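You operate a simulated robot arm through the tools that you are given. There is no shell and no other tool. Be economical: measure what you need, move in short steps, check, and stop when the job is done.

You run a simulated robot arm. Do the job below in one go: nothing can be reset, and whatever is moved stays where it is left.

Task
Blast the crusted plates in the cabinet with the air knob at 8.
Fine: light on, door shut and latched, one run; then air knob back to 0 and light off.

The check looks at the end state, three seconds after you hand in, the way a careful person would. Anything else that was tipped, shoved, dropped, spilled or broken makes it a failure.

Robot
A 7-joint arm with a fingered hand on a trunk, on a base that drives. Base frame: it is fixed to the floor where the robot stands at the start and does not move with it; the origin is under the middle of the robot, x ahead of it, y to its left, z up; the surface under the hand at the start is at about z = 1440. Units: mm, rad, N and s.
With the tool pointing down near the work surface it reaches from about 100 to 620 mm from the robot's upright axis, wherever it stands. Its first joint turns from -1.204 to 3.002 rad. Places, roughly: air knob [400, 0, 1100]; blast cabinet door [-200, 400, 1100]; cabinet light switch [400, 0, 1200]; door latch [400, 100, 900]; green button [400, 0, 1300]. Payload 3.4 kg.
Tool frame: the origin (TCP) lies between the finger pads and is the grasp point; the fingertips stand 39 mm ahead of it; z points along the fingers, y is the line along which they close. The gripper opens to 180 mm. The gripper's body begins 111 mm behind the TCP. The gripper is a hand of 3 fingers: y runs from the thumb to the fingers, the wrist lies at [0, 0, -262] in the tool frame, and closing takes about 1.5 s.
Orientation is that of the tool frame in the base frame, as [roll, pitch, yaw] about the fixed x, y, z axes, in that order (R = Rz(yaw) Ry(pitch) Rx(roll)). With the fingers straight down and closing along the base's y, the tool's x points along the base's -x, its y along +y and its z along -z.

Tools
- The arm moves only by the tool play_rows. Its arguments are lists of equal length, an entry for each row: "hand": the finger opening in mm, from 0 to 180; "offset": the shift along the tool's x, y, z in units of 200 mm (1.0 is 200 mm), a list of three; "delta_rot": the turn, a rotation vector about the tool's x, y, z in units of 45 degrees (1.0 is 45 degrees), a list of three. In form: {"hand": [hand, ...], "offset": [[x, y, z], ...], "delta_rot": [[ax, ay, az], ...]}. A call has 1 to 10 rows; each row is the pose to reach, as a shift and turn from the pose commanded when the call began, along the tool's axes at that moment. A call with a number of a shift or a turn outside -1 to 1 is refused whole. A row lasts 0.2 s, in which the tool goes at most 50 mm and 0.15 rad; a call with a longer step from one row to the next is refused whole, and so is a gripper value outside its range. Where a pose cannot be reached the arm comes as near as it can. A force on the tool above 40 N (or 10 N above the force at the start of the call, whichever is more), or a blocked arm, ends the call early, and 0.2 s more pass. The fingers move at their own pace (about 72 mm/s each) and stop on an object; they squeeze with about 26 N. The grip force told is the motor's: it shows also when the fingers shut on nothing. Time passes only in rows, and 0.2 s behind the last, so rows that repeat a pose let the fingers close. The reply holds the time, the measured pose of the TCP, the force on the tool along the base axes, the opening and the grip force, in the units named above and with some noise, with the torque about the TCP (base axes, N m) and any sound that the robot's microphone picked up, and new pictures: "pictures" is both (left out), scene, wrist or none.
- Cameras (640 x 400 px; columns grow to the right, rows downward): "scene" is now at [9.2, 23.4, 1982.7]; the picture's right is [0.78, -0.62, -0.01], its down [-0.57, -0.72, -0.39] and it looks along [0.24, 0.31, -0.92] (base axes); focal length 241 px, centre (320, 200). "wrist" rides on the gripper at [62, -36, -128] in the tool frame; the picture's right is [0.50, 0.87, 0.00], its down [-0.75, 0.43, -0.49] and it looks along [-0.43, 0.25, 0.87] (tool axes); focal length 226 px, centre (320, 200). There is no depth. A picture from a camera that has moved, and an enlarged one, comes with that camera's place and axes in the base frame and with its lens. The place of the scene camera against the robot may be out by one fixed shift of up to 12 mm in any direction.
- move_column(by): slides the trunk up (or, below 0, down) by that many mm; the arm and the scene camera ride with it, the base frame stays. It gives what a move gives, with no picture.
- drive_base(legs): drives the robot by 1 to 6 legs, each [ahead, left, turn to the left] in mm, mm and rad, along the robot's own axes; the way and the turn of a leg run together, so that a leg with both is an arc; at most 1500 mm and 3.142 rad a leg. The arm and the cameras ride along, it lands a little off, and it stops where it bumps. It gives what a move gives, and a new picture of the scene camera.
- preshape(shape): the hand has 3 fingers and takes this shape, open, in about a second: jaw (thumb against the fingers, like two jaws); tri (thumb and two fingers); tip (a fingertip pinch); poke (one finger out to press); point (the index stretched); flat (the hand flat); cup (the hand cupped); fist (a fist). The gripper value then closes the fingers along that shape, each until it touches; the sizes above hold for jaw. It gives what a move gives, with no picture.
- pan_tilt(pan, tilt): turns the head with the scene camera to pan (to the left, within 2.496 rad either way) and tilt (down, from -0.506 to 1.204), counted from straight ahead of the robot. It gives what a move gives, and a new picture of the scene camera.
- inspect(camera, box): a new picture of the part [left, top, right, bottom] of that camera's present view, enlarged. No time passes.
- close_job(): hands the job in; it is judged then, once.

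Go step by step. Nothing tells you exact positions but the pictures and the camera data: compare them with the known pose of the tool, close in by small moves and look again before you grip or let go. The budget is 120 turns and 260 pictures, counting those below and the enlarged ones. Unless the task says otherwise, let go and move clear before handing in, and close with one line.

The tools are called after "Request:" as a command line: name --argument value ..., lists and objects as JSON in quotes. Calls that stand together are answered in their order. play_rows: Moves the arm, as the interface text tells. Its arguments: {"type":"object","properties":{"hand":{"type":"array","items":{"type":"number"}},"offset":{"type":"array","items":{"type":"array","items":{"type":"number"}}},"delta_rot":{"type":"array","items":{"type":"array","items":{"type":"number"}}},"pictures":{"type":"string","enum":["both","scene","wrist","none"]}},"required":["hand","offset","delta_rot"]} The other tools are called the same way: move_column (by) slides the trunk up or down; preshape (shape) gives the hand a shape; drive_base (legs) drives the base; pan_tilt (pan, tilt) turns the head that bears the scene camera; inspect (camera, box) takes an enlarged picture of a part of a camera's view; close_job () hands the job in.

At the start:

```text
clock: 0.0
ee_pos: [506.4, 127.2, 1538.7]
orientation: [3.132, -0.001, 3.141]
wrist_force: [0.6, 0.2, -0.5]
moment: [0.04, 0.01, 0.03]
width: 179.7
gripper_force: 0.1
shape: jaw
trunk travel left (down, up): [-468.0, 74.0]
robot x, y, heading: [-0.3, -2.1, -0.0]
head pan, tilt: [0.901, 1.176]
```

scene: 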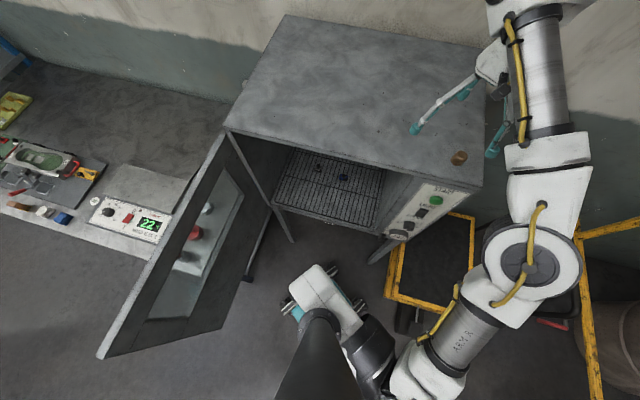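
wrist: 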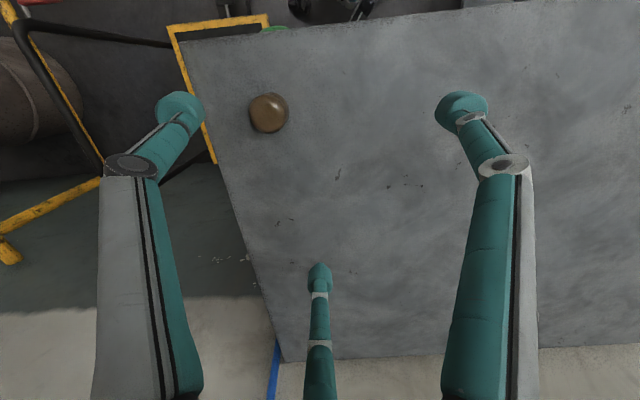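

I see the open blast cabinet ahead, with its door swung out to the left and a control strip on the right of its front face. I'll enlarge the panel, door and inside first.

Request:
inspect --camera "scene" --box '[360, 160, 480, 260]'

Request:
inspect --camera "scene" --box '[90, 120, 290, 360]'

Request:
inspect --camera "scene" --box '[260, 140, 400, 240]'

Request:
pan_tilt --pan 0.3 --tilt 0.9

```text
4.00 times, centred on (420, 210) of scene
camera zoom: at [9.2, 23.4, 1982.7], right [0.78, -0.62, -0.01], down [-0.57, -0.72, -0.39], along [0.24, 0.31, -0.92], focal length 966 px, centre (-80, 160)
```

zoom: 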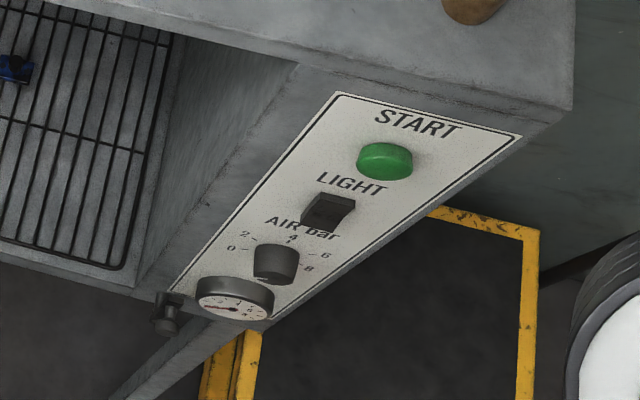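

```text
1.67 times, centred on (190, 240) of scene
camera zoom: at [9.2, 23.4, 1982.7], right [0.78, -0.62, -0.01], down [-0.57, -0.72, -0.39], along [0.24, 0.31, -0.92], focal length 402 px, centre (537, 133)
```

zoom: 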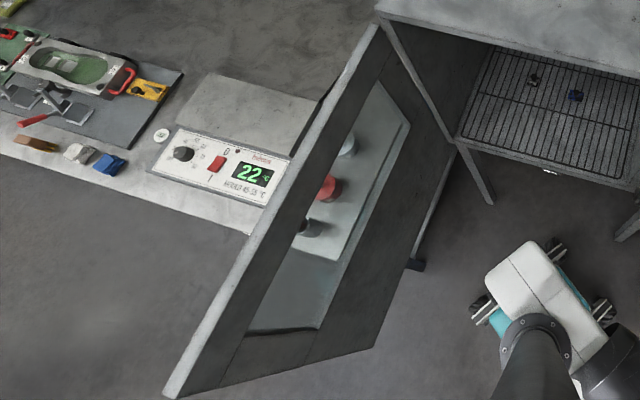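

```text
4.00 times, centred on (330, 190) of scene
camera zoom: at [9.2, 23.4, 1982.7], right [0.78, -0.62, -0.01], down [-0.57, -0.72, -0.39], along [0.24, 0.31, -0.92], focal length 966 px, centre (280, 240)
```

zoom: 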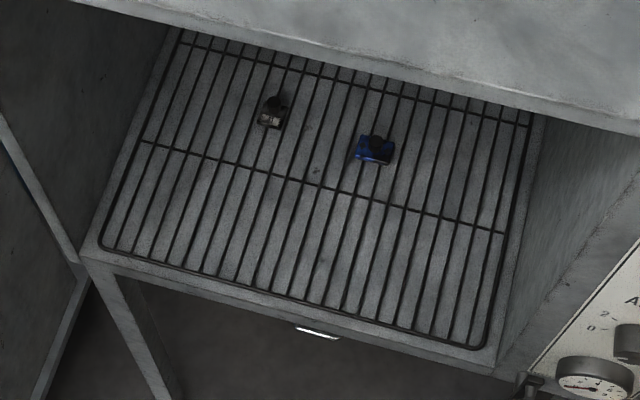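

```text
clock: 1.0
ee_pos: [501.0, 151.8, 1536.6]
orientation: [-3.134, 0.0, -3.141]
wrist_force: [-1.1, -0.7, 0.1]
moment: [-0.02, 0.01, -0.01]
width: 179.8
gripper_force: 0.1
shape: jaw
trunk travel left (down, up): [-468.0, 74.0]
robot x, y, heading: [1.5, -0.4, 0.003]
head pan, tilt: [0.3, 0.901]
camera scene: at [45.3, 17.6, 2000.8], right [0.3, -0.95, 0.0], down [-0.75, -0.23, -0.62], along [0.59, 0.19, -0.78], focal length 241 px, centre (320, 200)
```

scene: 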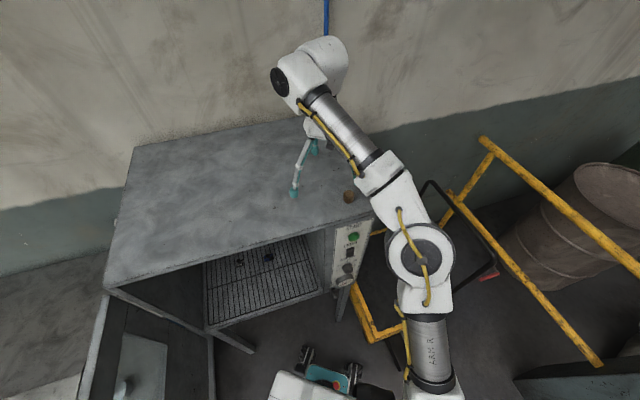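

The cabinet front faces about 0.62 rad to my left, the door stands open about 90°, and my robot sits inside the door's swing. I'll look around before backing off.

Request:
pan_tilt --pan 2.3 --tilt 0.6

Request:
pan_tilt --pan -2.3 --tilt 0.6

Request:
pan_tilt --pan 1.3 --tilt 0.7

```text
clock: 2.9
ee_pos: [501.2, 164.0, 1536.1]
orientation: [-3.127, 0.0, -3.14]
wrist_force: [-0.8, 0.7, -0.9]
moment: [-0.12, -0.05, 0.0]
width: 180.0
gripper_force: 0.0
shape: jaw
trunk travel left (down, up): [-468.0, 74.0]
robot x, y, heading: [-1.2, 1.8, 0.001]
head pan, tilt: [2.3, 0.6]
camera scene: at [-85.7, 85.0, 2025.3], right [0.75, 0.67, -0.01], down [0.37, -0.43, -0.82], along [-0.55, 0.61, -0.57], focal length 241 px, centre (320, 200)
```

scene: 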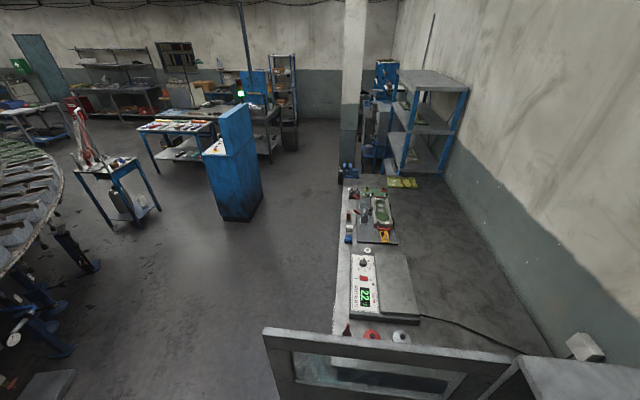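

```text
clock: 6.6
ee_pos: [502.6, 161.1, 1537.4]
orientation: [-3.127, 0.0, 3.14]
wrist_force: [0.8, 0.5, -1.2]
moment: [-0.08, -0.04, 0.01]
width: 180.1
gripper_force: 0.1
shape: jaw
trunk travel left (down, up): [-468.0, 74.0]
robot x, y, heading: [3.0, 3.2, 0.001]
head pan, tilt: [-2.3, 0.6]
camera scene: at [-85.5, -43.6, 2026.5], right [-0.75, 0.67, 0.0], down [0.37, 0.41, -0.83], along [-0.55, -0.62, -0.56], focal length 241 px, centre (320, 200)
```

scene: 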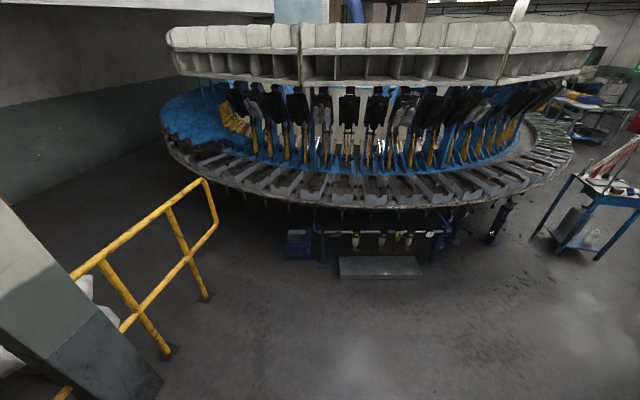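

```text
clock: 9.6
ee_pos: [504.0, 130.9, 1540.4]
orientation: [3.138, 0.001, 3.138]
wrist_force: [0.7, -0.6, 0.0]
moment: [0.1, 0.05, -0.02]
width: 179.8
gripper_force: 0.0
shape: jaw
trunk travel left (down, up): [-468.0, 74.0]
robot x, y, heading: [1.3, -7.2, -0.003]
head pan, tilt: [1.3, 0.7]
camera scene: at [-3.7, 66.8, 2017.6], right [0.96, -0.27, 0.0], down [-0.17, -0.62, -0.77], along [0.2, 0.74, -0.64], focal length 241 px, centre (320, 200)
```

scene: 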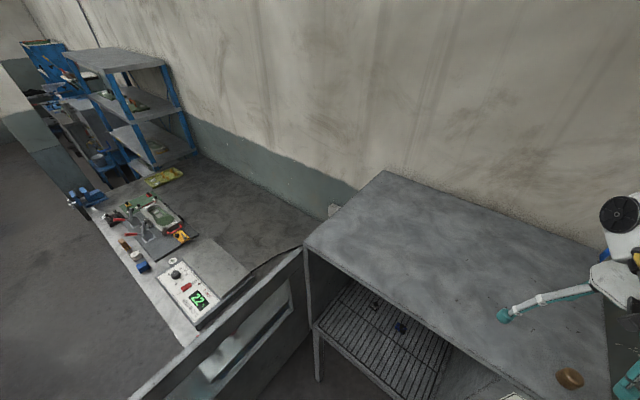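

There is clear floor behind me. I'll back straight away from the cabinet face and then turn to face it.

Request:
drive_base --legs '[[-365, -261, 0], [0, 0, 0.62]]'

Request:
pan_tilt --pan 0.0 --tilt 0.75

```text
clock: 14.0
ee_pos: [-19.6, 122.7, 1541.2]
orientation: [3.129, -0.002, -2.518]
wrist_force: [0.5, -1.0, 1.0]
moment: [0.07, 0.14, -0.02]
width: 179.9
gripper_force: 0.0
shape: jaw
trunk travel left (down, up): [-468.0, 74.0]
robot x, y, heading: [-356.4, -271.8, 0.63]
head pan, tilt: [1.3, 0.7]
camera scene: at [-389.9, -225.7, 2018.1], right [0.94, 0.35, -0.01], down [0.22, -0.6, -0.77], along [-0.27, 0.72, -0.63], focal length 241 px, centre (320, 200)
```

scene: 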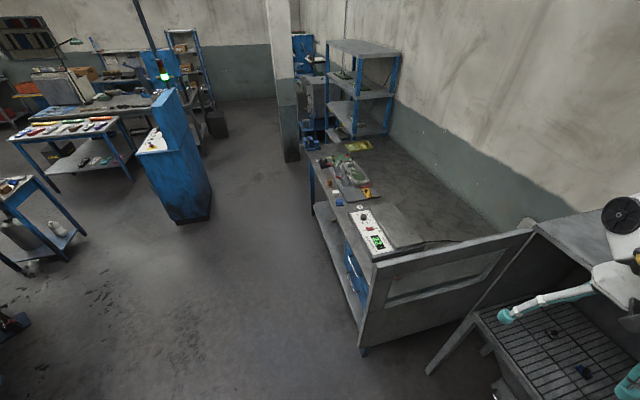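

```text
clock: 15.5
ee_pos: [-43.0, 154.8, 1539.9]
orientation: [-3.129, 0.002, -2.517]
wrist_force: [1.0, 0.3, -0.2]
moment: [-0.08, -0.12, -0.01]
width: 180.0
gripper_force: 0.1
shape: jaw
trunk travel left (down, up): [-468.0, 74.0]
robot x, y, heading: [-360.0, -267.9, 0.628]
head pan, tilt: [0.0, 0.75]
camera scene: at [-328.1, -210.2, 2012.4], right [0.59, -0.81, 0.01], down [-0.55, -0.41, -0.73], along [0.6, 0.42, -0.68], focal length 241 px, centre (320, 200)
```

scene: 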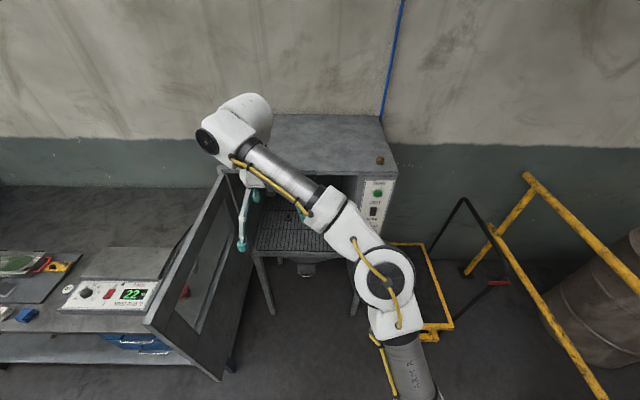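

Now facing the cabinet. I'll look closer at the panel, latch and door, and test whether the arm's reading drifts while still.

Request:
inspect --camera "scene" --box '[340, 150, 420, 210]'

Request:
inspect --camera "scene" --box '[130, 150, 370, 390]'

Request:
play_rows --hand '[180, 180, 180]' --offset '[[0, 0, -0.05], [0, 0, -0.1], [0, 0, -0.1]]' --delta_rot '[[0, 0, 0], [0, 0, 0], [0, 0, 0]]' --pictures "wrist"

```text
6.67 times, centred on (380, 180) of scene
camera zoom: at [-328.1, -210.2, 2012.4], right [0.59, -0.81, 0.01], down [-0.55, -0.41, -0.73], along [0.6, 0.42, -0.68], focal length 1610 px, centre (-80, 333)
```

zoom: 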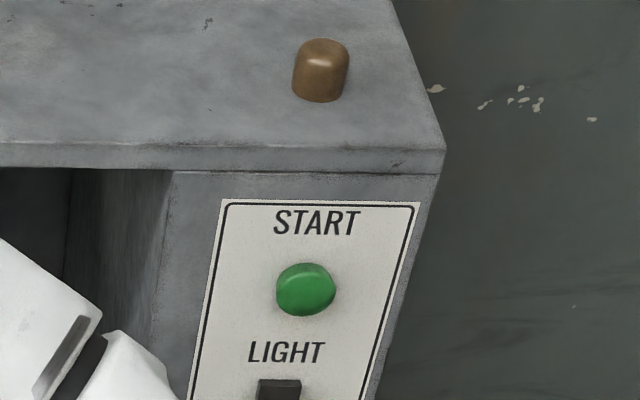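

```text
1.67 times, centred on (250, 270) of scene
camera zoom: at [-328.1, -210.2, 2012.4], right [0.59, -0.81, 0.01], down [-0.55, -0.41, -0.73], along [0.6, 0.42, -0.68], focal length 402 px, centre (437, 83)
```

zoom: 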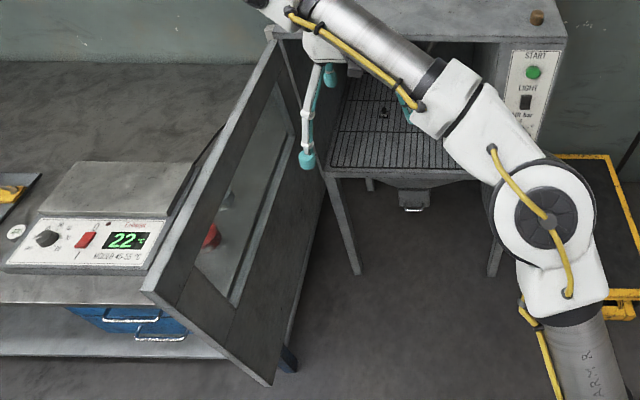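

```text
clock: 16.3
ee_pos: [-47.5, 159.6, 1548.0]
orientation: [-3.127, 0.002, -2.518]
wrist_force: [-0.8, 0.7, 0.3]
moment: [-0.07, -0.04, 0.01]
width: 179.6
gripper_force: 0.0
shape: jaw
out of reach, approached as far as the arm can: row 2, 3
trunk travel left (down, up): [-468.0, 74.0]
robot x, y, heading: [-353.4, -264.6, 0.628]
head pan, tilt: [0.0, 0.75]
camera wrist: at [-79.5, 96.4, 1677.9], right [-0.91, 0.41, -0.01], down [0.35, 0.8, 0.49], along [0.21, 0.44, -0.87], focal length 226 px, centre (320, 200)
```

wrist: 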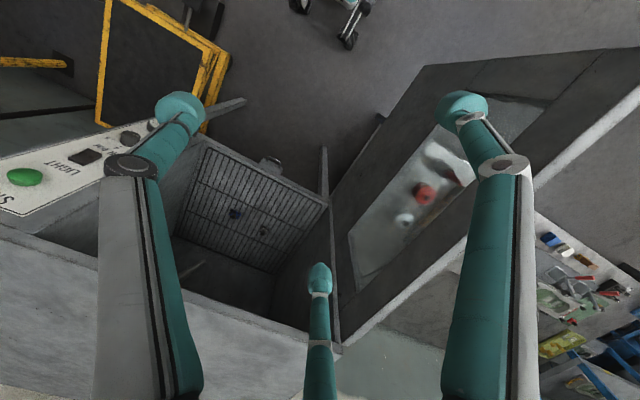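

The door spans about z 830–1440, with its free edge near [-383, 216]. I'll raise the trunk, close the fingers and carry them over the door to its outer side.

Request:
move_column --by 60

Request:
play_rows --hand '[0, 0, 0, 0, 0, 0, 0, 0]' --offset '[[0.1, 0.12, 0], [0.2, 0.25, 0], [0.3, 0.4, 0], [0.4, 0.55, 0], [0.5, 0.7, 0], [0.6, 0.85, 0], [0.7, 1.0, 0], [0.85, 1.0, 0]]' --delta_rot '[[0, 0, 0], [0, 0, 0], [0, 0, 0], [0, 0, 0], [0, 0, 0], [0, 0, 0], [0, 0, 0], [0, 0, 0]]' --pictures "both"

```text
clock: 17.3
ee_pos: [-43.5, 153.8, 1609.1]
orientation: [-3.132, 0.001, -2.516]
wrist_force: [-1.5, 1.3, -0.1]
moment: [-0.05, -0.03, 0.0]
width: 179.9
gripper_force: 0.0
shape: jaw
trunk travel left (down, up): [-528.0, 14.0]
robot x, y, heading: [-354.7, -268.2, 0.622]
head pan, tilt: [0.0, 0.75]
```

```text
clock: 19.1
ee_pos: [-283.2, 174.9, 1594.9]
orientation: [-3.125, 0.004, -2.516]
wrist_force: [-0.7, -0.1, -0.7]
moment: [0.0, -0.11, 0.0]
width: 0.1
gripper_force: 25.1
shape: jaw
out of reach, approached as far as the arm can: row 4, 5, 6, 7, 8
trunk travel left (down, up): [-528.0, 14.0]
robot x, y, heading: [-360.8, -267.0, 0.624]
head pan, tilt: [0.0, 0.75]
camera scene: at [-341.1, -203.6, 2072.0], right [0.59, -0.81, 0.02], down [-0.55, -0.41, -0.73], along [0.6, 0.42, -0.68], focal length 241 px, centre (320, 200)
camera wrist: at [-315.2, 110.8, 1723.4], right [-0.91, 0.41, -0.01], down [0.35, 0.8, 0.49], along [0.21, 0.44, -0.87], focal length 226 px, centre (320, 200)
```

scene: 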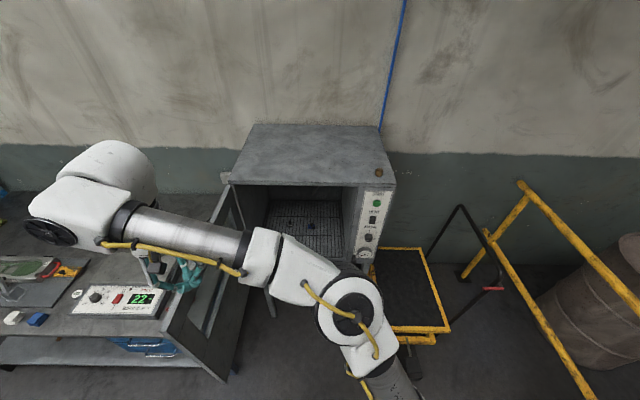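
wrist: 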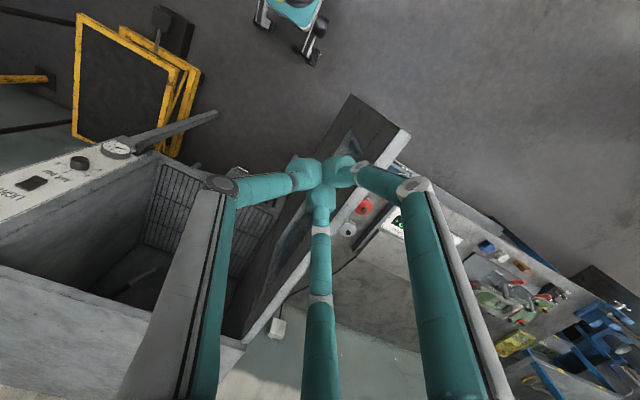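

The arm can't quite reach past the door from here, so I'll shift the base left to bring the hand over the door's outer side.

Request:
drive_base --legs '[[-40, 170, 0]]'

Request:
inspect --camera "wrist" --box '[160, 60, 480, 260]'

```text
clock: 20.2
ee_pos: [-247.9, 182.8, 1651.5]
orientation: [2.946, -0.1, -2.656]
wrist_force: [2.4, -1.7, -0.3]
moment: [0.16, 0.34, 0.06]
width: 0.0
gripper_force: 26.3
shape: jaw
trunk travel left (down, up): [-528.0, 14.0]
robot x, y, heading: [-415.4, -205.3, 0.644]
head pan, tilt: [0.0, 0.75]
stopped in leg 1: the robot was blocked; the commanded pose is now the measured one
camera scene: at [-352.1, -177.3, 2071.8], right [0.6, -0.8, -0.01], down [-0.56, -0.41, -0.72], along [0.58, 0.44, -0.69], focal length 241 px, centre (320, 200)
```

scene: 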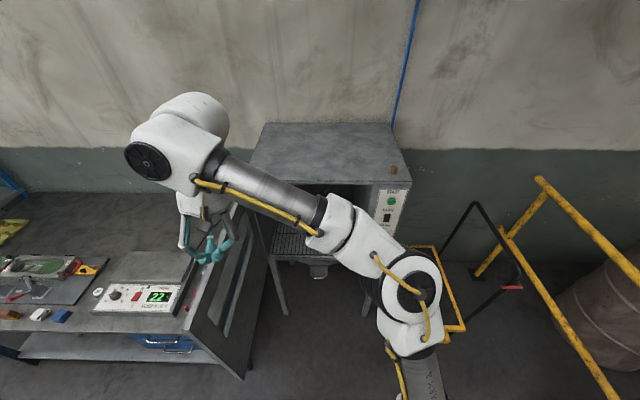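

```text
2.00 times, centred on (320, 160) of wrist
camera zoom: at [-265.3, 106.8, 1776.5], right [-0.82, 0.53, 0.22], down [0.56, 0.67, 0.49], along [0.11, 0.52, -0.84], focal length 452 px, centre (320, 280)
```

zoom: 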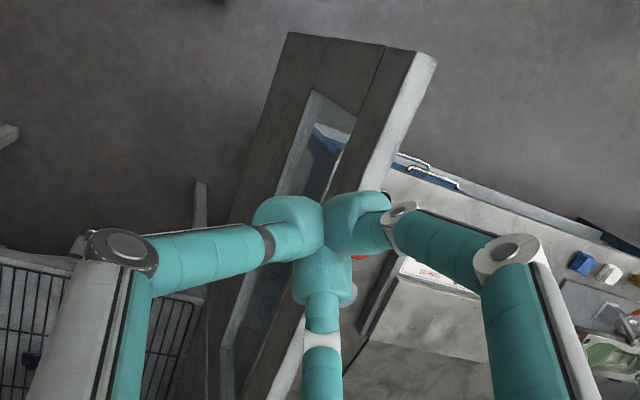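

The drive was blocked partway. I'll look for what it touched and whether anything moved.

Request:
pan_tilt --pan 0.8 --tilt 1.15

Request:
pan_tilt --pan 1.6 --tilt 1.15

```text
clock: 21.4
ee_pos: [-233.3, 125.6, 1653.4]
orientation: [2.957, -0.055, -2.623]
wrist_force: [2.3, -1.1, 1.4]
moment: [0.12, 0.22, 0.05]
width: 0.0
gripper_force: 26.1
shape: jaw
trunk travel left (down, up): [-528.0, 14.0]
robot x, y, heading: [-416.8, -214.3, 0.641]
head pan, tilt: [0.799, 1.15]
camera scene: at [-368.5, -253.4, 2043.4], right [0.99, -0.13, -0.04], down [-0.14, -0.89, -0.44], along [0.03, 0.44, -0.9], focal length 241 px, centre (320, 200)
```

scene: 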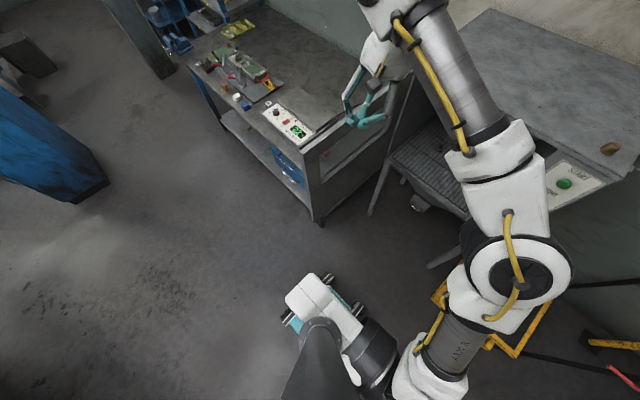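

```text
clock: 22.5
ee_pos: [-239.5, 122.9, 1652.4]
orientation: [2.963, -0.05, -2.621]
wrist_force: [3.3, -1.2, 3.3]
moment: [0.05, 0.43, 0.06]
width: 0.1
gripper_force: 26.0
shape: jaw
trunk travel left (down, up): [-528.0, 14.0]
robot x, y, heading: [-414.3, -213.7, 0.64]
head pan, tilt: [1.6, 1.15]
camera scene: at [-396.2, -299.5, 2044.5], right [0.78, 0.62, 0.0], down [0.55, -0.69, -0.48], along [-0.29, 0.37, -0.88], focal length 241 px, centre (320, 200)
```

scene: 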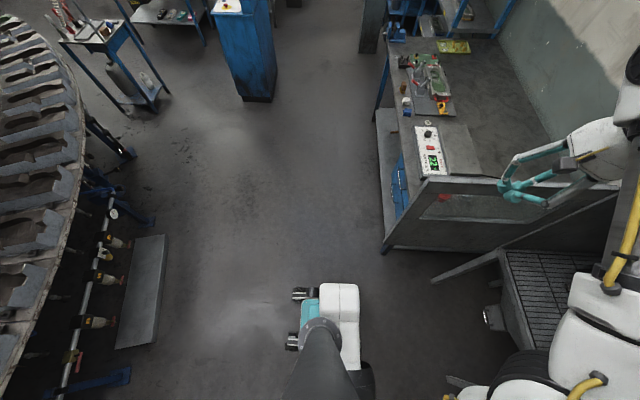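

The readings suggest the body is leaning or the arm is pushed aside, though nothing in the workspace looks displaced. I'll undo the leftward drive and check that the pose relaxes.

Request:
drive_base --legs '[[0, -90, 0]]'

Request:
pan_tilt --pan 0.5 --tilt 0.6

```text
clock: 23.2
ee_pos: [-286.7, 182.2, 1639.9]
orientation: [3.034, -0.038, -2.623]
wrist_force: [3.9, -1.3, 1.2]
moment: [0.11, 0.32, 0.0]
width: 0.0
gripper_force: 25.3
shape: jaw
trunk travel left (down, up): [-528.0, 14.0]
robot x, y, heading: [-425.0, -214.1, 0.644]
head pan, tilt: [1.6, 1.15]
stopped in leg 1: the robot was blocked; the commanded pose is now the measured one
camera scene: at [-482.0, -181.4, 2043.5], right [0.79, 0.62, 0.0], down [0.56, -0.72, -0.41], along [-0.25, 0.32, -0.91], focal length 241 px, centre (320, 200)
```

scene: 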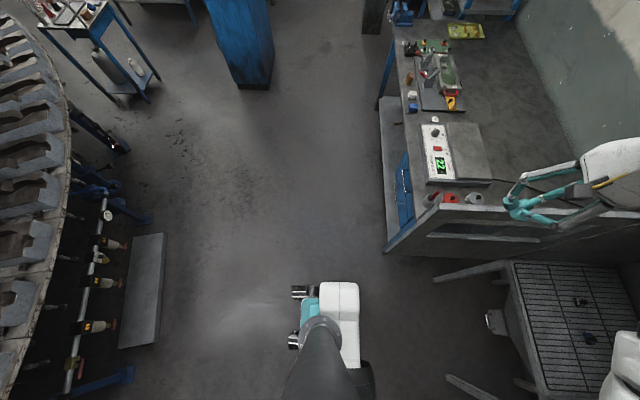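

```text
clock: 24.6
ee_pos: [-310.5, 200.1, 1629.6]
orientation: [3.08, -0.009, -2.598]
wrist_force: [0.6, -1.7, 0.6]
moment: [0.15, 0.06, 0.01]
width: 0.2
gripper_force: 25.6
shape: jaw
trunk travel left (down, up): [-528.0, 14.0]
robot x, y, heading: [-427.4, -210.4, 0.638]
head pan, tilt: [0.499, 0.6]
camera scene: at [-390.7, -177.5, 2084.5], right [0.91, -0.42, -0.02], down [-0.25, -0.5, -0.83], along [0.34, 0.76, -0.56], focal length 241 px, centre (320, 200)
```

scene: 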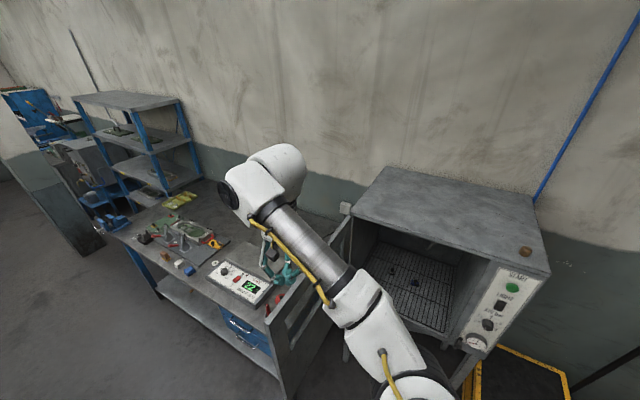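

The lean relaxed, so it looks like sway rather than an obstruction. I'll lower the trunk for stability and then reach further left with the arm.

Request:
move_column --by -90

Request:
play_rows --hand '[0, 0, 0, 0]' --offset '[[0, 0.15, 0], [0, 0.3, 0], [0, 0.45, 0], [0, 0.6, 0]]' --delta_rot '[[0, 0, 0], [0, 0, 0], [0, 0, 0], [0, 0, 0]]' --pictures "both"

```text
clock: 25.2
ee_pos: [-244.0, 118.9, 1608.4]
orientation: [2.992, -0.046, -2.628]
wrist_force: [3.1, -1.1, 1.8]
moment: [0.07, 0.38, 0.01]
width: 0.1
gripper_force: 26.3
shape: jaw
trunk travel left (down, up): [-489.0, 54.0]
robot x, y, heading: [-423.5, -217.3, 0.634]
head pan, tilt: [0.499, 0.6]
stopped: the arm was blocked; the commanded pose is now the measured one
```

```text
clock: 25.7
ee_pos: [-365.3, 283.6, 1594.6]
orientation: [3.084, -0.013, -2.645]
wrist_force: [-5.9, 1.2, -4.6]
moment: [-0.32, -0.79, -0.03]
width: 0.1
gripper_force: 25.6
shape: jaw
out of reach, approached as far as the arm can: row 2
trunk travel left (down, up): [-489.0, 54.0]
robot x, y, heading: [-432.3, -197.6, 0.636]
head pan, tilt: [0.499, 0.6]
stopped in row 2: the arm was blocked; the commanded pose is now the measured one
camera scene: at [-472.0, -74.3, 2042.2], right [0.91, -0.42, 0.03], down [-0.22, -0.54, -0.81], along [0.36, 0.73, -0.58], focal length 241 px, centre (320, 200)
camera wrist: at [-398.8, 217.3, 1721.2], right [-0.85, 0.52, 0.06], down [0.48, 0.72, 0.51], along [0.22, 0.46, -0.86], focal length 226 px, centre (320, 200)
```

scene: 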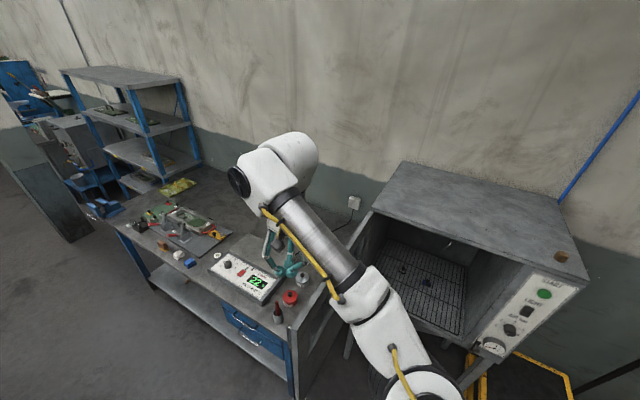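
wrist: 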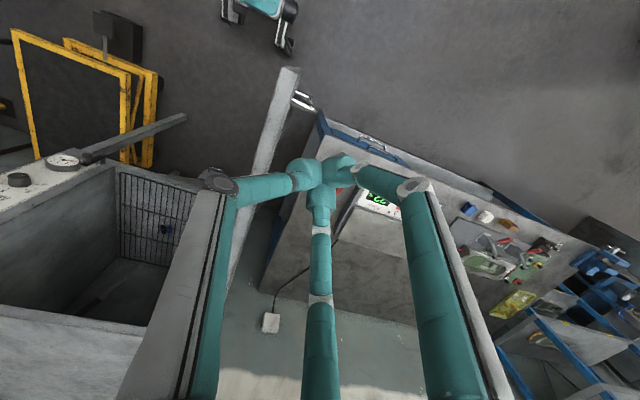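

The whole robot is rocking side to side. I'll hold still and see whether it settles.

Request:
play_rows --hand '[0, 0, 0, 0, 0, 0, 0, 0, 0, 0]' --offset '[[0, 0, 0], [0, 0, 0], [0, 0, 0], [0, 0, 0], [0, 0, 0], [0, 0, 0], [0, 0, 0], [0, 0, 0], [0, 0, 0], [0, 0, 0]]' --delta_rot '[[0, 0, 0], [0, 0, 0], [0, 0, 0], [0, 0, 0], [0, 0, 0], [0, 0, 0], [0, 0, 0], [0, 0, 0], [0, 0, 0], [0, 0, 0]]' --pictures "none"

Request:
play_rows --hand '[0, 0, 0]' --offset '[[0, 0, 0], [0, 0, 0], [0, 0, 0]]' --delta_rot '[[0, 0, 0], [0, 0, 0], [0, 0, 0]]' --pictures "scene"

```text
clock: 26.2
ee_pos: [-240.1, 143.4, 1632.3]
orientation: [2.962, -0.061, -2.675]
wrist_force: [1.9, -0.1, 1.1]
moment: [0.1, 0.42, 0.05]
width: 0.2
gripper_force: 25.9
shape: jaw
trunk travel left (down, up): [-489.0, 54.0]
robot x, y, heading: [-423.4, -215.9, 0.636]
head pan, tilt: [0.499, 0.6]
stopped in row 2: the arm was blocked; the commanded pose is now the measured one
```

```text
clock: 26.7
ee_pos: [-360.9, 280.4, 1592.0]
orientation: [3.085, -0.03, -2.672]
wrist_force: [-5.0, 1.9, -4.7]
moment: [-0.22, -0.62, -0.04]
width: 0.0
gripper_force: 25.9
shape: jaw
trunk travel left (down, up): [-489.0, 54.0]
robot x, y, heading: [-437.1, -200.2, 0.635]
head pan, tilt: [0.499, 0.6]
stopped in row 2: the arm was blocked; the commanded pose is now the measured one
camera scene: at [-464.4, -76.6, 2042.5], right [0.91, -0.42, 0.03], down [-0.22, -0.54, -0.81], along [0.36, 0.73, -0.58], focal length 241 px, centre (320, 200)
```

scene: 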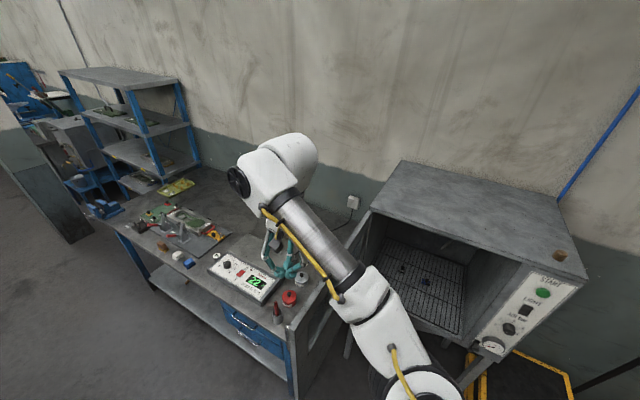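

It rocks with about a 1 s period, with the arm held far out to the left at height. I'll pull the arm in toward the body with gentle short calls to calm it.

Request:
play_rows --hand '[0, 0, 0, 0, 0, 0, 0, 0]' --offset '[[0.08, -0.05, 0], [0.16, -0.1, 0], [0.24, -0.15, 0], [0.32, -0.2, 0], [0.4, -0.25, 0], [0.48, -0.3, 0], [0.56, -0.35, 0], [0.64, -0.4, 0]]' --delta_rot '[[0, 0, 0], [0, 0, 0], [0, 0, 0], [0, 0, 0], [0, 0, 0], [0, 0, 0], [0, 0, 0], [0, 0, 0]]' --pictures "none"

Request:
play_rows --hand '[0, 0, 0, 0, 0, 0]' --offset '[[0.08, -0.05, 0], [0.16, -0.1, 0], [0.24, -0.15, 0], [0.32, -0.2, 0], [0.4, -0.25, 0], [0.4, -0.25, 0]]' --delta_rot '[[0, 0, 0], [0, 0, 0], [0, 0, 0], [0, 0, 0], [0, 0, 0], [0, 0, 0]]' --pictures "none"

```text
clock: 27.1
ee_pos: [-259.9, 123.9, 1628.7]
orientation: [2.965, -0.061, -2.697]
wrist_force: [3.2, -0.3, 2.1]
moment: [0.09, 0.35, 0.08]
width: 0.1
gripper_force: 26.4
shape: jaw
trunk travel left (down, up): [-489.0, 54.0]
robot x, y, heading: [-428.0, -216.0, 0.631]
head pan, tilt: [0.499, 0.6]
stopped in row 2: the arm was blocked; the commanded pose is now the measured one
```

```text
clock: 28.7
ee_pos: [-374.6, 130.1, 1610.0]
orientation: [3.027, -0.053, -2.697]
wrist_force: [0.8, -0.9, 0.1]
moment: [0.07, 0.0, 0.01]
width: 0.2
gripper_force: 26.4
shape: jaw
trunk travel left (down, up): [-489.0, 54.0]
robot x, y, heading: [-444.6, -196.0, 0.629]
head pan, tilt: [0.499, 0.6]
stopped in row 6: the arm was blocked; the commanded pose is now the measured one
```

The second call ran longer, so the rocking is easing. I'll continue pulling the hand in.

Request:
play_rows --hand '[0, 0, 0, 0, 0, 0, 0, 0, 0, 0]' --offset '[[0.05, -0.1, 0], [0.1, -0.2, 0], [0.15, -0.3, 0], [0.15, -0.4, 0], [0.15, -0.5, 0], [0.15, -0.5, 0], [0.15, -0.5, 0], [0.15, -0.5, 0], [0.15, -0.5, 0], [0.15, -0.5, 0]]' --delta_rot '[[0, 0, 0], [0, 0, 0], [0, 0, 0], [0, 0, 0], [0, 0, 0], [0, 0, 0], [0, 0, 0], [0, 0, 0], [0, 0, 0], [0, 0, 0]]' --pictures "none"

Request:
move_column --by -120

Request:
play_rows --hand '[0, 0, 0, 0, 0, 0, 0, 0, 0, 0]' --offset '[[0, 0, 0], [0, 0, 0], [0, 0, 0], [0, 0, 0], [0, 0, 0], [0, 0, 0], [0, 0, 0], [0, 0, 0], [0, 0, 0], [0, 0, 0]]' --delta_rot '[[0, 0, 0], [0, 0, 0], [0, 0, 0], [0, 0, 0], [0, 0, 0], [0, 0, 0], [0, 0, 0], [0, 0, 0], [0, 0, 0], [0, 0, 0]]' --pictures "scene"

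```text
clock: 31.1
ee_pos: [-405.7, 71.6, 1594.2]
orientation: [3.066, -0.037, -2.694]
wrist_force: [-2.4, -0.6, -0.9]
moment: [0.0, -0.19, -0.01]
width: 0.0
gripper_force: 25.6
shape: jaw
trunk travel left (down, up): [-489.0, 54.0]
robot x, y, heading: [-442.4, -200.2, 0.634]
head pan, tilt: [0.499, 0.6]
stopped in row 10: the arm was blocked; the commanded pose is now the measured one
```

```text
clock: 32.6
ee_pos: [-337.1, -9.9, 1482.9]
orientation: [3.0, -0.054, -2.692]
wrist_force: [1.4, -0.2, 1.8]
moment: [-0.07, 0.21, 0.0]
width: 0.3
gripper_force: 25.6
shape: jaw
trunk travel left (down, up): [-369.0, 174.0]
robot x, y, heading: [-428.3, -215.0, 0.644]
head pan, tilt: [0.499, 0.6]
```

```text
clock: 35.0
ee_pos: [-346.9, -2.6, 1484.2]
orientation: [3.003, -0.048, -2.696]
wrist_force: [0.9, -0.3, 0.5]
moment: [0.0, 0.12, 0.0]
width: 0.0
gripper_force: 25.5
shape: jaw
trunk travel left (down, up): [-369.0, 174.0]
robot x, y, heading: [-434.6, -201.4, 0.635]
head pan, tilt: [0.499, 0.6]
stopped in row 10: the arm was blocked; the commanded pose is now the measured one
camera scene: at [-396.0, -136.5, 1925.9], right [0.91, -0.42, -0.01], down [-0.25, -0.51, -0.83], along [0.35, 0.75, -0.56], focal length 241 px, centre (320, 200)
```

scene: 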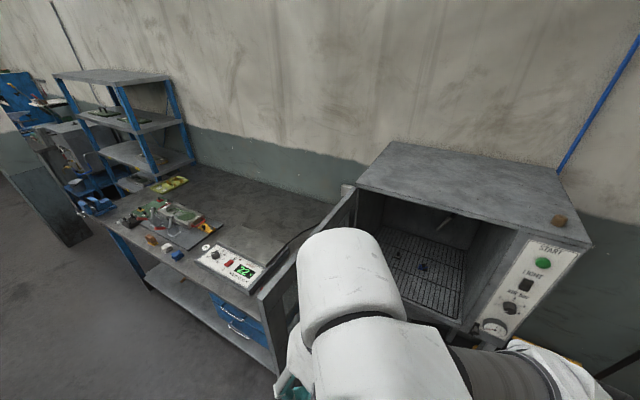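

The rocking has mostly calmed with the trunk lower and arm in. Next I'll lower the trunk, straighten the tool, and slowly swing the hand around the door's free edge, not over it.

Request:
move_column --by -100

Request:
play_rows --hand '[0, 0, 0, 0, 0, 0, 0, 0, 0, 0]' --offset '[[0.03, 0.05, 0], [0.06, 0.1, 0], [0.1, 0.2, 0], [0.14, 0.3, 0], [0.18, 0.4, 0], [0.22, 0.5, 0], [0.25, 0.6, 0], [0.25, 0.7, 0], [0.25, 0.8, 0], [0.25, 0.8, 0]]' --delta_rot '[[0.05, -0.01, -0.06], [0.09, -0.03, -0.12], [0.13, -0.045, -0.18], [0.18, -0.06, -0.24], [0.18, -0.06, -0.24], [0.18, -0.06, -0.24], [0.18, -0.06, -0.24], [0.18, -0.06, -0.24], [0.18, -0.06, -0.24], [0.18, -0.06, -0.24]]' --pictures "both"

```text
clock: 36.4
ee_pos: [-403.0, 68.1, 1373.4]
orientation: [3.064, -0.038, -2.696]
wrist_force: [-0.6, 0.0, -0.6]
moment: [-0.05, -0.16, -0.04]
width: 0.1
gripper_force: 25.8
shape: jaw
trunk travel left (down, up): [-269.0, 274.0]
robot x, y, heading: [-447.9, -195.7, 0.635]
head pan, tilt: [0.499, 0.6]
```

```text
clock: 38.8
ee_pos: [-481.8, 154.4, 1419.0]
orientation: [3.127, 0.01, -2.528]
wrist_force: [-0.6, 0.2, -0.5]
moment: [-0.11, -0.06, -0.03]
width: 0.0
gripper_force: 25.7
shape: jaw
out of reach, approached as far as the arm can: row 9, 10
trunk travel left (down, up): [-269.0, 274.0]
robot x, y, heading: [-439.2, -201.2, 0.631]
head pan, tilt: [0.499, 0.6]
stopped in row 10: the arm was blocked; the commanded pose is now the measured one
camera scene: at [-361.5, -74.0, 1825.2], right [0.91, -0.42, 0.0], down [-0.24, -0.52, -0.82], along [0.35, 0.74, -0.57], focal length 241 px, centre (320, 200)
camera wrist: at [-512.8, 86.8, 1546.1], right [-0.91, 0.42, 0.01], down [0.36, 0.78, 0.51], along [0.21, 0.46, -0.86], focal length 226 px, centre (320, 200)
```

scene: 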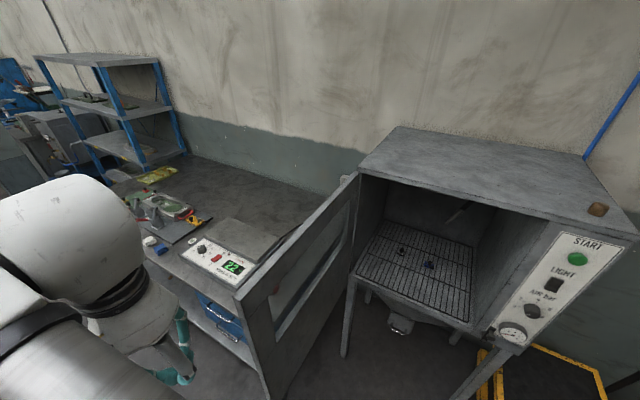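
wrist: 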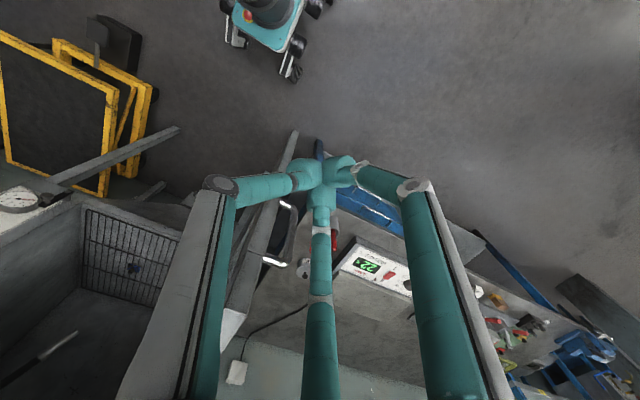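

The hand is just beyond the free edge, level with the door plane; a bar handle shows on the door's outer face. I'll lower the arm for reach, go left past the plane, then ahead along the outer face.

Request:
play_rows --hand '[0, 0, 0, 0, 0, 0, 0, 0]' --offset '[[0.02, 0.05, 0.1], [0.02, 0.1, 0.2], [0.02, 0.15, 0.3], [0.02, 0.22, 0.4], [0.02, 0.3, 0.4], [0.02, 0.37, 0.4], [0.02, 0.37, 0.4], [0.02, 0.37, 0.4]]' --delta_rot '[[0, 0, 0], [0, 0, 0], [0, 0, 0], [0, 0, 0], [0, 0, 0], [0, 0, 0], [0, 0, 0], [0, 0, 0]]' --pictures "wrist"

```text
clock: 40.8
ee_pos: [-499.3, 153.6, 1304.1]
orientation: [-3.119, 0.014, -2.505]
wrist_force: [0.9, -0.1, 0.3]
moment: [0.06, 0.03, -0.01]
width: 0.1
gripper_force: 25.5
shape: jaw
out of reach, approached as far as the arm can: row 1, 2, 3, 4, 5, 6, 7, 8
trunk travel left (down, up): [-269.0, 274.0]
robot x, y, heading: [-437.3, -200.5, 0.632]
head pan, tilt: [0.499, 0.6]
stopped in row 8: the arm was blocked; the commanded pose is now the measured one
camera wrist: at [-531.0, 88.4, 1432.5], right [-0.92, 0.4, -0.03], down [0.34, 0.8, 0.49], along [0.22, 0.44, -0.87], focal length 226 px, centre (320, 200)
```

wrist: 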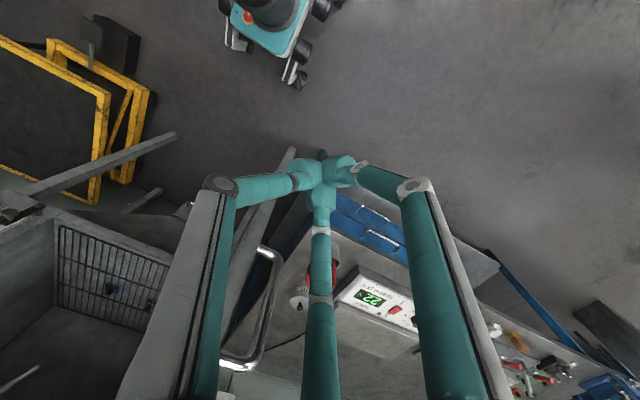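

The arm saturates to the left, so I'll turn the base left half a radian, which puts the hook point nearly in front of the arm.

Request:
drive_base --legs '[[0, 0, 0.25], [0, 0, 0.25]]'

Request:
play_rows --hand '[0, 0, 0, 0, 0]' --offset '[[0, 0, 0], [0, 0, 0], [0, 0, 0], [0, 0, 0], [0, 0, 0]]' --delta_rot '[[0, 0, 0], [0, 0, 0], [0, 0, 0], [0, 0, 0], [0, 0, 0]]' --pictures "wrist"

```text
clock: 42.9
ee_pos: [-687.3, 94.1, 1295.9]
orientation: [-3.1, 0.014, -2.008]
wrist_force: [-0.7, -0.1, 0.6]
moment: [-0.02, -0.04, -0.02]
width: 0.0
gripper_force: 26.4
shape: jaw
trunk travel left (down, up): [-269.0, 274.0]
robot x, y, heading: [-442.2, -198.1, 1.135]
head pan, tilt: [0.499, 0.6]
camera scene: at [-431.1, -49.0, 1825.2], right [1.0, 0.06, 0.0], down [0.04, -0.57, -0.82], along [-0.05, 0.82, -0.57], focal length 241 px, centre (320, 200)
```

scene: 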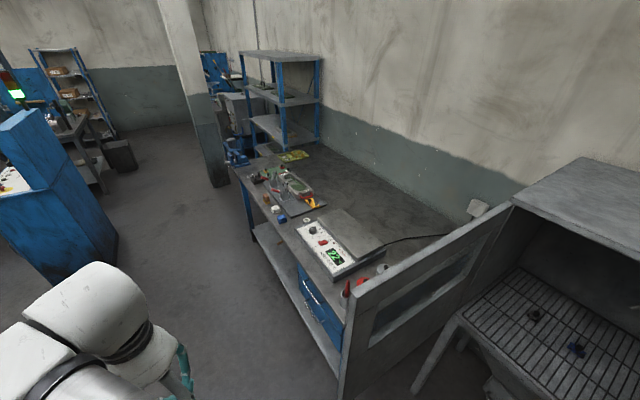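

```text
clock: 44.1
ee_pos: [-683.1, 91.6, 1297.0]
orientation: [-3.102, 0.014, -2.008]
wrist_force: [0.4, 0.8, 0.1]
moment: [0.01, 0.02, 0.0]
width: 0.1
gripper_force: 26.3
shape: jaw
trunk travel left (down, up): [-269.0, 274.0]
robot x, y, heading: [-440.8, -199.8, 1.132]
head pan, tilt: [0.499, 0.6]
camera wrist: at [-682.4, 19.7, 1425.3], right [-1.0, -0.09, -0.04], down [-0.1, 0.87, 0.48], along [-0.01, 0.49, -0.87], focal length 226 px, centre (320, 200)
```

wrist: 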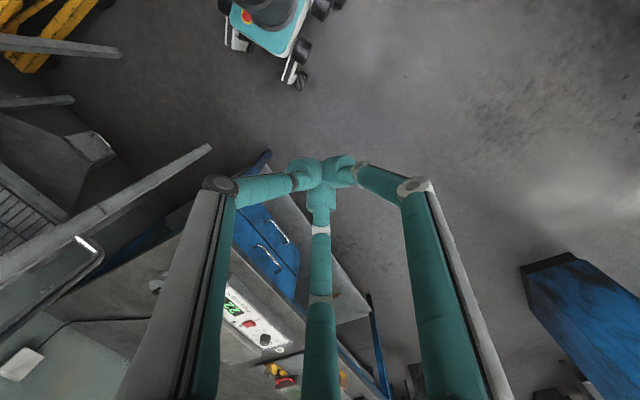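

The wobble is now small. I'll raise the trunk a bit for forearm clearance over the door and move the hand around to the door's outer side.

Request:
move_column --by 60

Request:
play_rows --hand '[0, 0, 0, 0, 0, 0, 0, 0, 0, 0]' --offset '[[-0.08, -0.02, 0], [-0.18, -0.05, 0], [-0.29, -0.08, 0], [-0.4, -0.12, 0], [-0.51, -0.15, 0], [-0.62, -0.18, 0], [-0.72, -0.22, 0], [-0.8, -0.24, 0], [-0.86, -0.26, 0], [-0.88, -0.26, 0]]' --delta_rot '[[0, 0, 0], [0, 0, 0], [0, 0, 0], [0, 0, 0], [0, 0, 0], [0, 0, 0], [0, 0, 0], [0, 0, 0], [0, 0, 0], [0, 0, 0]]' --pictures "wrist"

```text
clock: 45.1
ee_pos: [-681.3, 65.9, 1366.6]
orientation: [-3.11, 0.067, -2.008]
wrist_force: [-0.2, 0.3, 0.3]
moment: [-0.04, 0.02, 0.0]
width: 0.0
gripper_force: 25.6
shape: jaw
trunk travel left (down, up): [-329.0, 214.0]
robot x, y, heading: [-442.0, -200.7, 1.134]
head pan, tilt: [0.499, 0.6]
```

```text
clock: 47.3
ee_pos: [-578.6, 211.6, 1376.3]
orientation: [-3.1, 0.067, -2.007]
wrist_force: [-0.1, -1.0, -0.1]
moment: [-0.01, 0.0, 0.02]
width: 0.2
gripper_force: 25.4
shape: jaw
out of reach, approached as far as the arm can: row 1, 2
trunk travel left (down, up): [-329.0, 214.0]
robot x, y, heading: [-445.2, -197.2, 1.136]
head pan, tilt: [0.499, 0.6]
camera wrist: at [-582.3, 134.5, 1501.3], right [-0.99, -0.08, -0.07], down [-0.11, 0.85, 0.52], along [0.02, 0.53, -0.85], focal length 226 px, centre (320, 200)
```

wrist: 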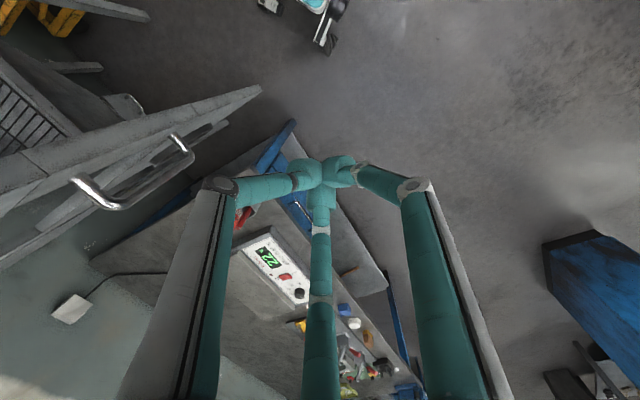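

The door's outer face and bar handle are visible to the hand's right. I'll move to about 100 mm off the outer face, near the free edge.

Request:
play_rows --hand '[0, 0, 0, 0, 0, 0, 0, 0, 0, 0]' --offset '[[-0.1, -0.05, 0.02], [-0.2, -0.1, 0.04], [-0.31, -0.17, 0.06], [-0.42, -0.24, 0.08], [-0.53, -0.31, 0.1], [-0.64, -0.38, 0.12], [-0.75, -0.45, 0.14], [-0.85, -0.52, 0.15], [-0.93, -0.58, 0.15], [-0.95, -0.6, 0.15]]' --delta_rot '[[0, 0, 0], [0, 0, 0], [0, 0, 0], [0, 0, 0], [0, 0, 0], [0, 0, 0], [0, 0, 0], [0, 0, 0], [0, 0, 0], [0, 0, 0]]' --pictures "both"

```text
clock: 49.5
ee_pos: [-381.4, 330.6, 1362.8]
orientation: [-3.103, 0.067, -2.008]
wrist_force: [1.0, 0.4, -0.1]
moment: [0.0, 0.04, 0.01]
width: 0.0
gripper_force: 25.6
shape: jaw
trunk travel left (down, up): [-329.0, 214.0]
robot x, y, heading: [-441.5, -197.9, 1.136]
head pan, tilt: [0.499, 0.6]
camera scene: at [-443.4, -91.0, 1885.8], right [1.0, 0.06, 0.0], down [0.03, -0.57, -0.82], along [-0.05, 0.82, -0.57], focal length 241 px, centre (320, 200)
camera wrist: at [-383.9, 253.1, 1489.0], right [-0.99, -0.08, -0.07], down [-0.11, 0.84, 0.52], along [0.01, 0.53, -0.85], focal length 226 px, centre (320, 200)
```

scene: 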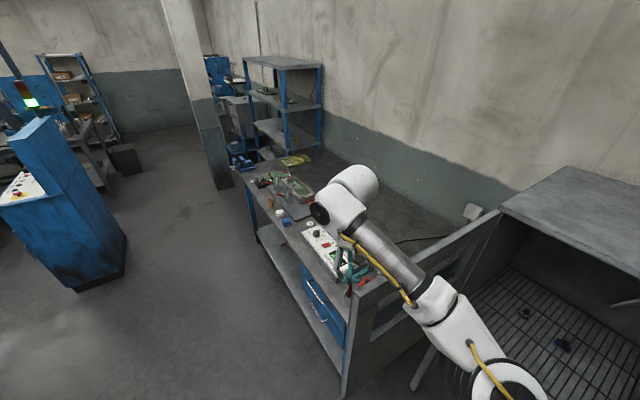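
wrist: 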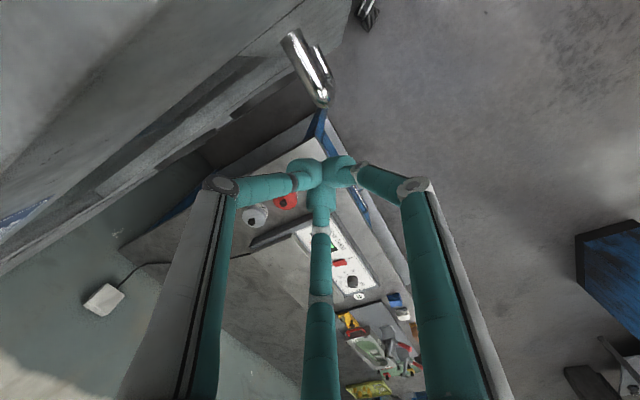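

The hand is outside the door, just beyond the handle, about 90 mm off the face. I'll push along the door's closing arc.

Request:
play_rows --hand '[0, 0, 0, 0, 0, 0, 0, 0, 0, 0]' --offset '[[0.06, -0.09, 0], [0.125, -0.18, 0], [0.2, -0.3, 0], [0.27, -0.42, 0], [0.34, -0.53, 0], [0.4, -0.65, 0], [0.445, -0.755, 0], [0.47, -0.84, 0], [0.49, -0.92, 0], [0.49, -0.92, 0]]' --delta_rot '[[0, 0, 0], [0, 0, 0], [0, 0, 0], [0, 0, 0], [0, 0, 0], [0, 0, 0], [0, 0, 0], [0, 0, 0], [0, 0, 0], [0, 0, 0]]' --pictures "both"

```text
clock: 51.7
ee_pos: [-255.4, 162.8, 1363.3]
orientation: [-3.103, 0.067, -2.005]
wrist_force: [-0.7, 0.0, -0.5]
moment: [-0.03, 0.02, 0.02]
width: 0.0
gripper_force: 25.9
shape: jaw
trunk travel left (down, up): [-329.0, 214.0]
robot x, y, heading: [-441.7, -198.1, 1.137]
head pan, tilt: [0.499, 0.6]
camera scene: at [-439.9, -93.2, 1885.9], right [1.0, 0.06, 0.0], down [0.03, -0.56, -0.82], along [-0.05, 0.82, -0.57], focal length 241 px, centre (320, 200)
camera wrist: at [-258.3, 85.3, 1489.7], right [-0.99, -0.08, -0.07], down [-0.11, 0.84, 0.52], along [0.01, 0.53, -0.85], focal length 226 px, centre (320, 200)
```

scene: 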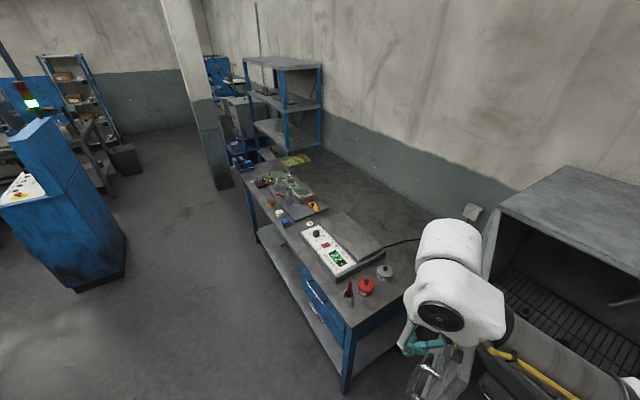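
wrist: 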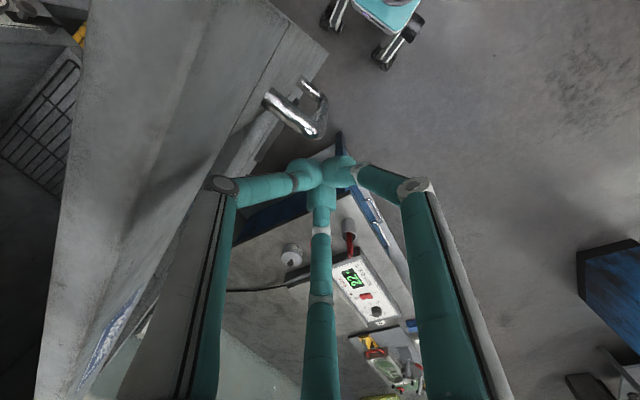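

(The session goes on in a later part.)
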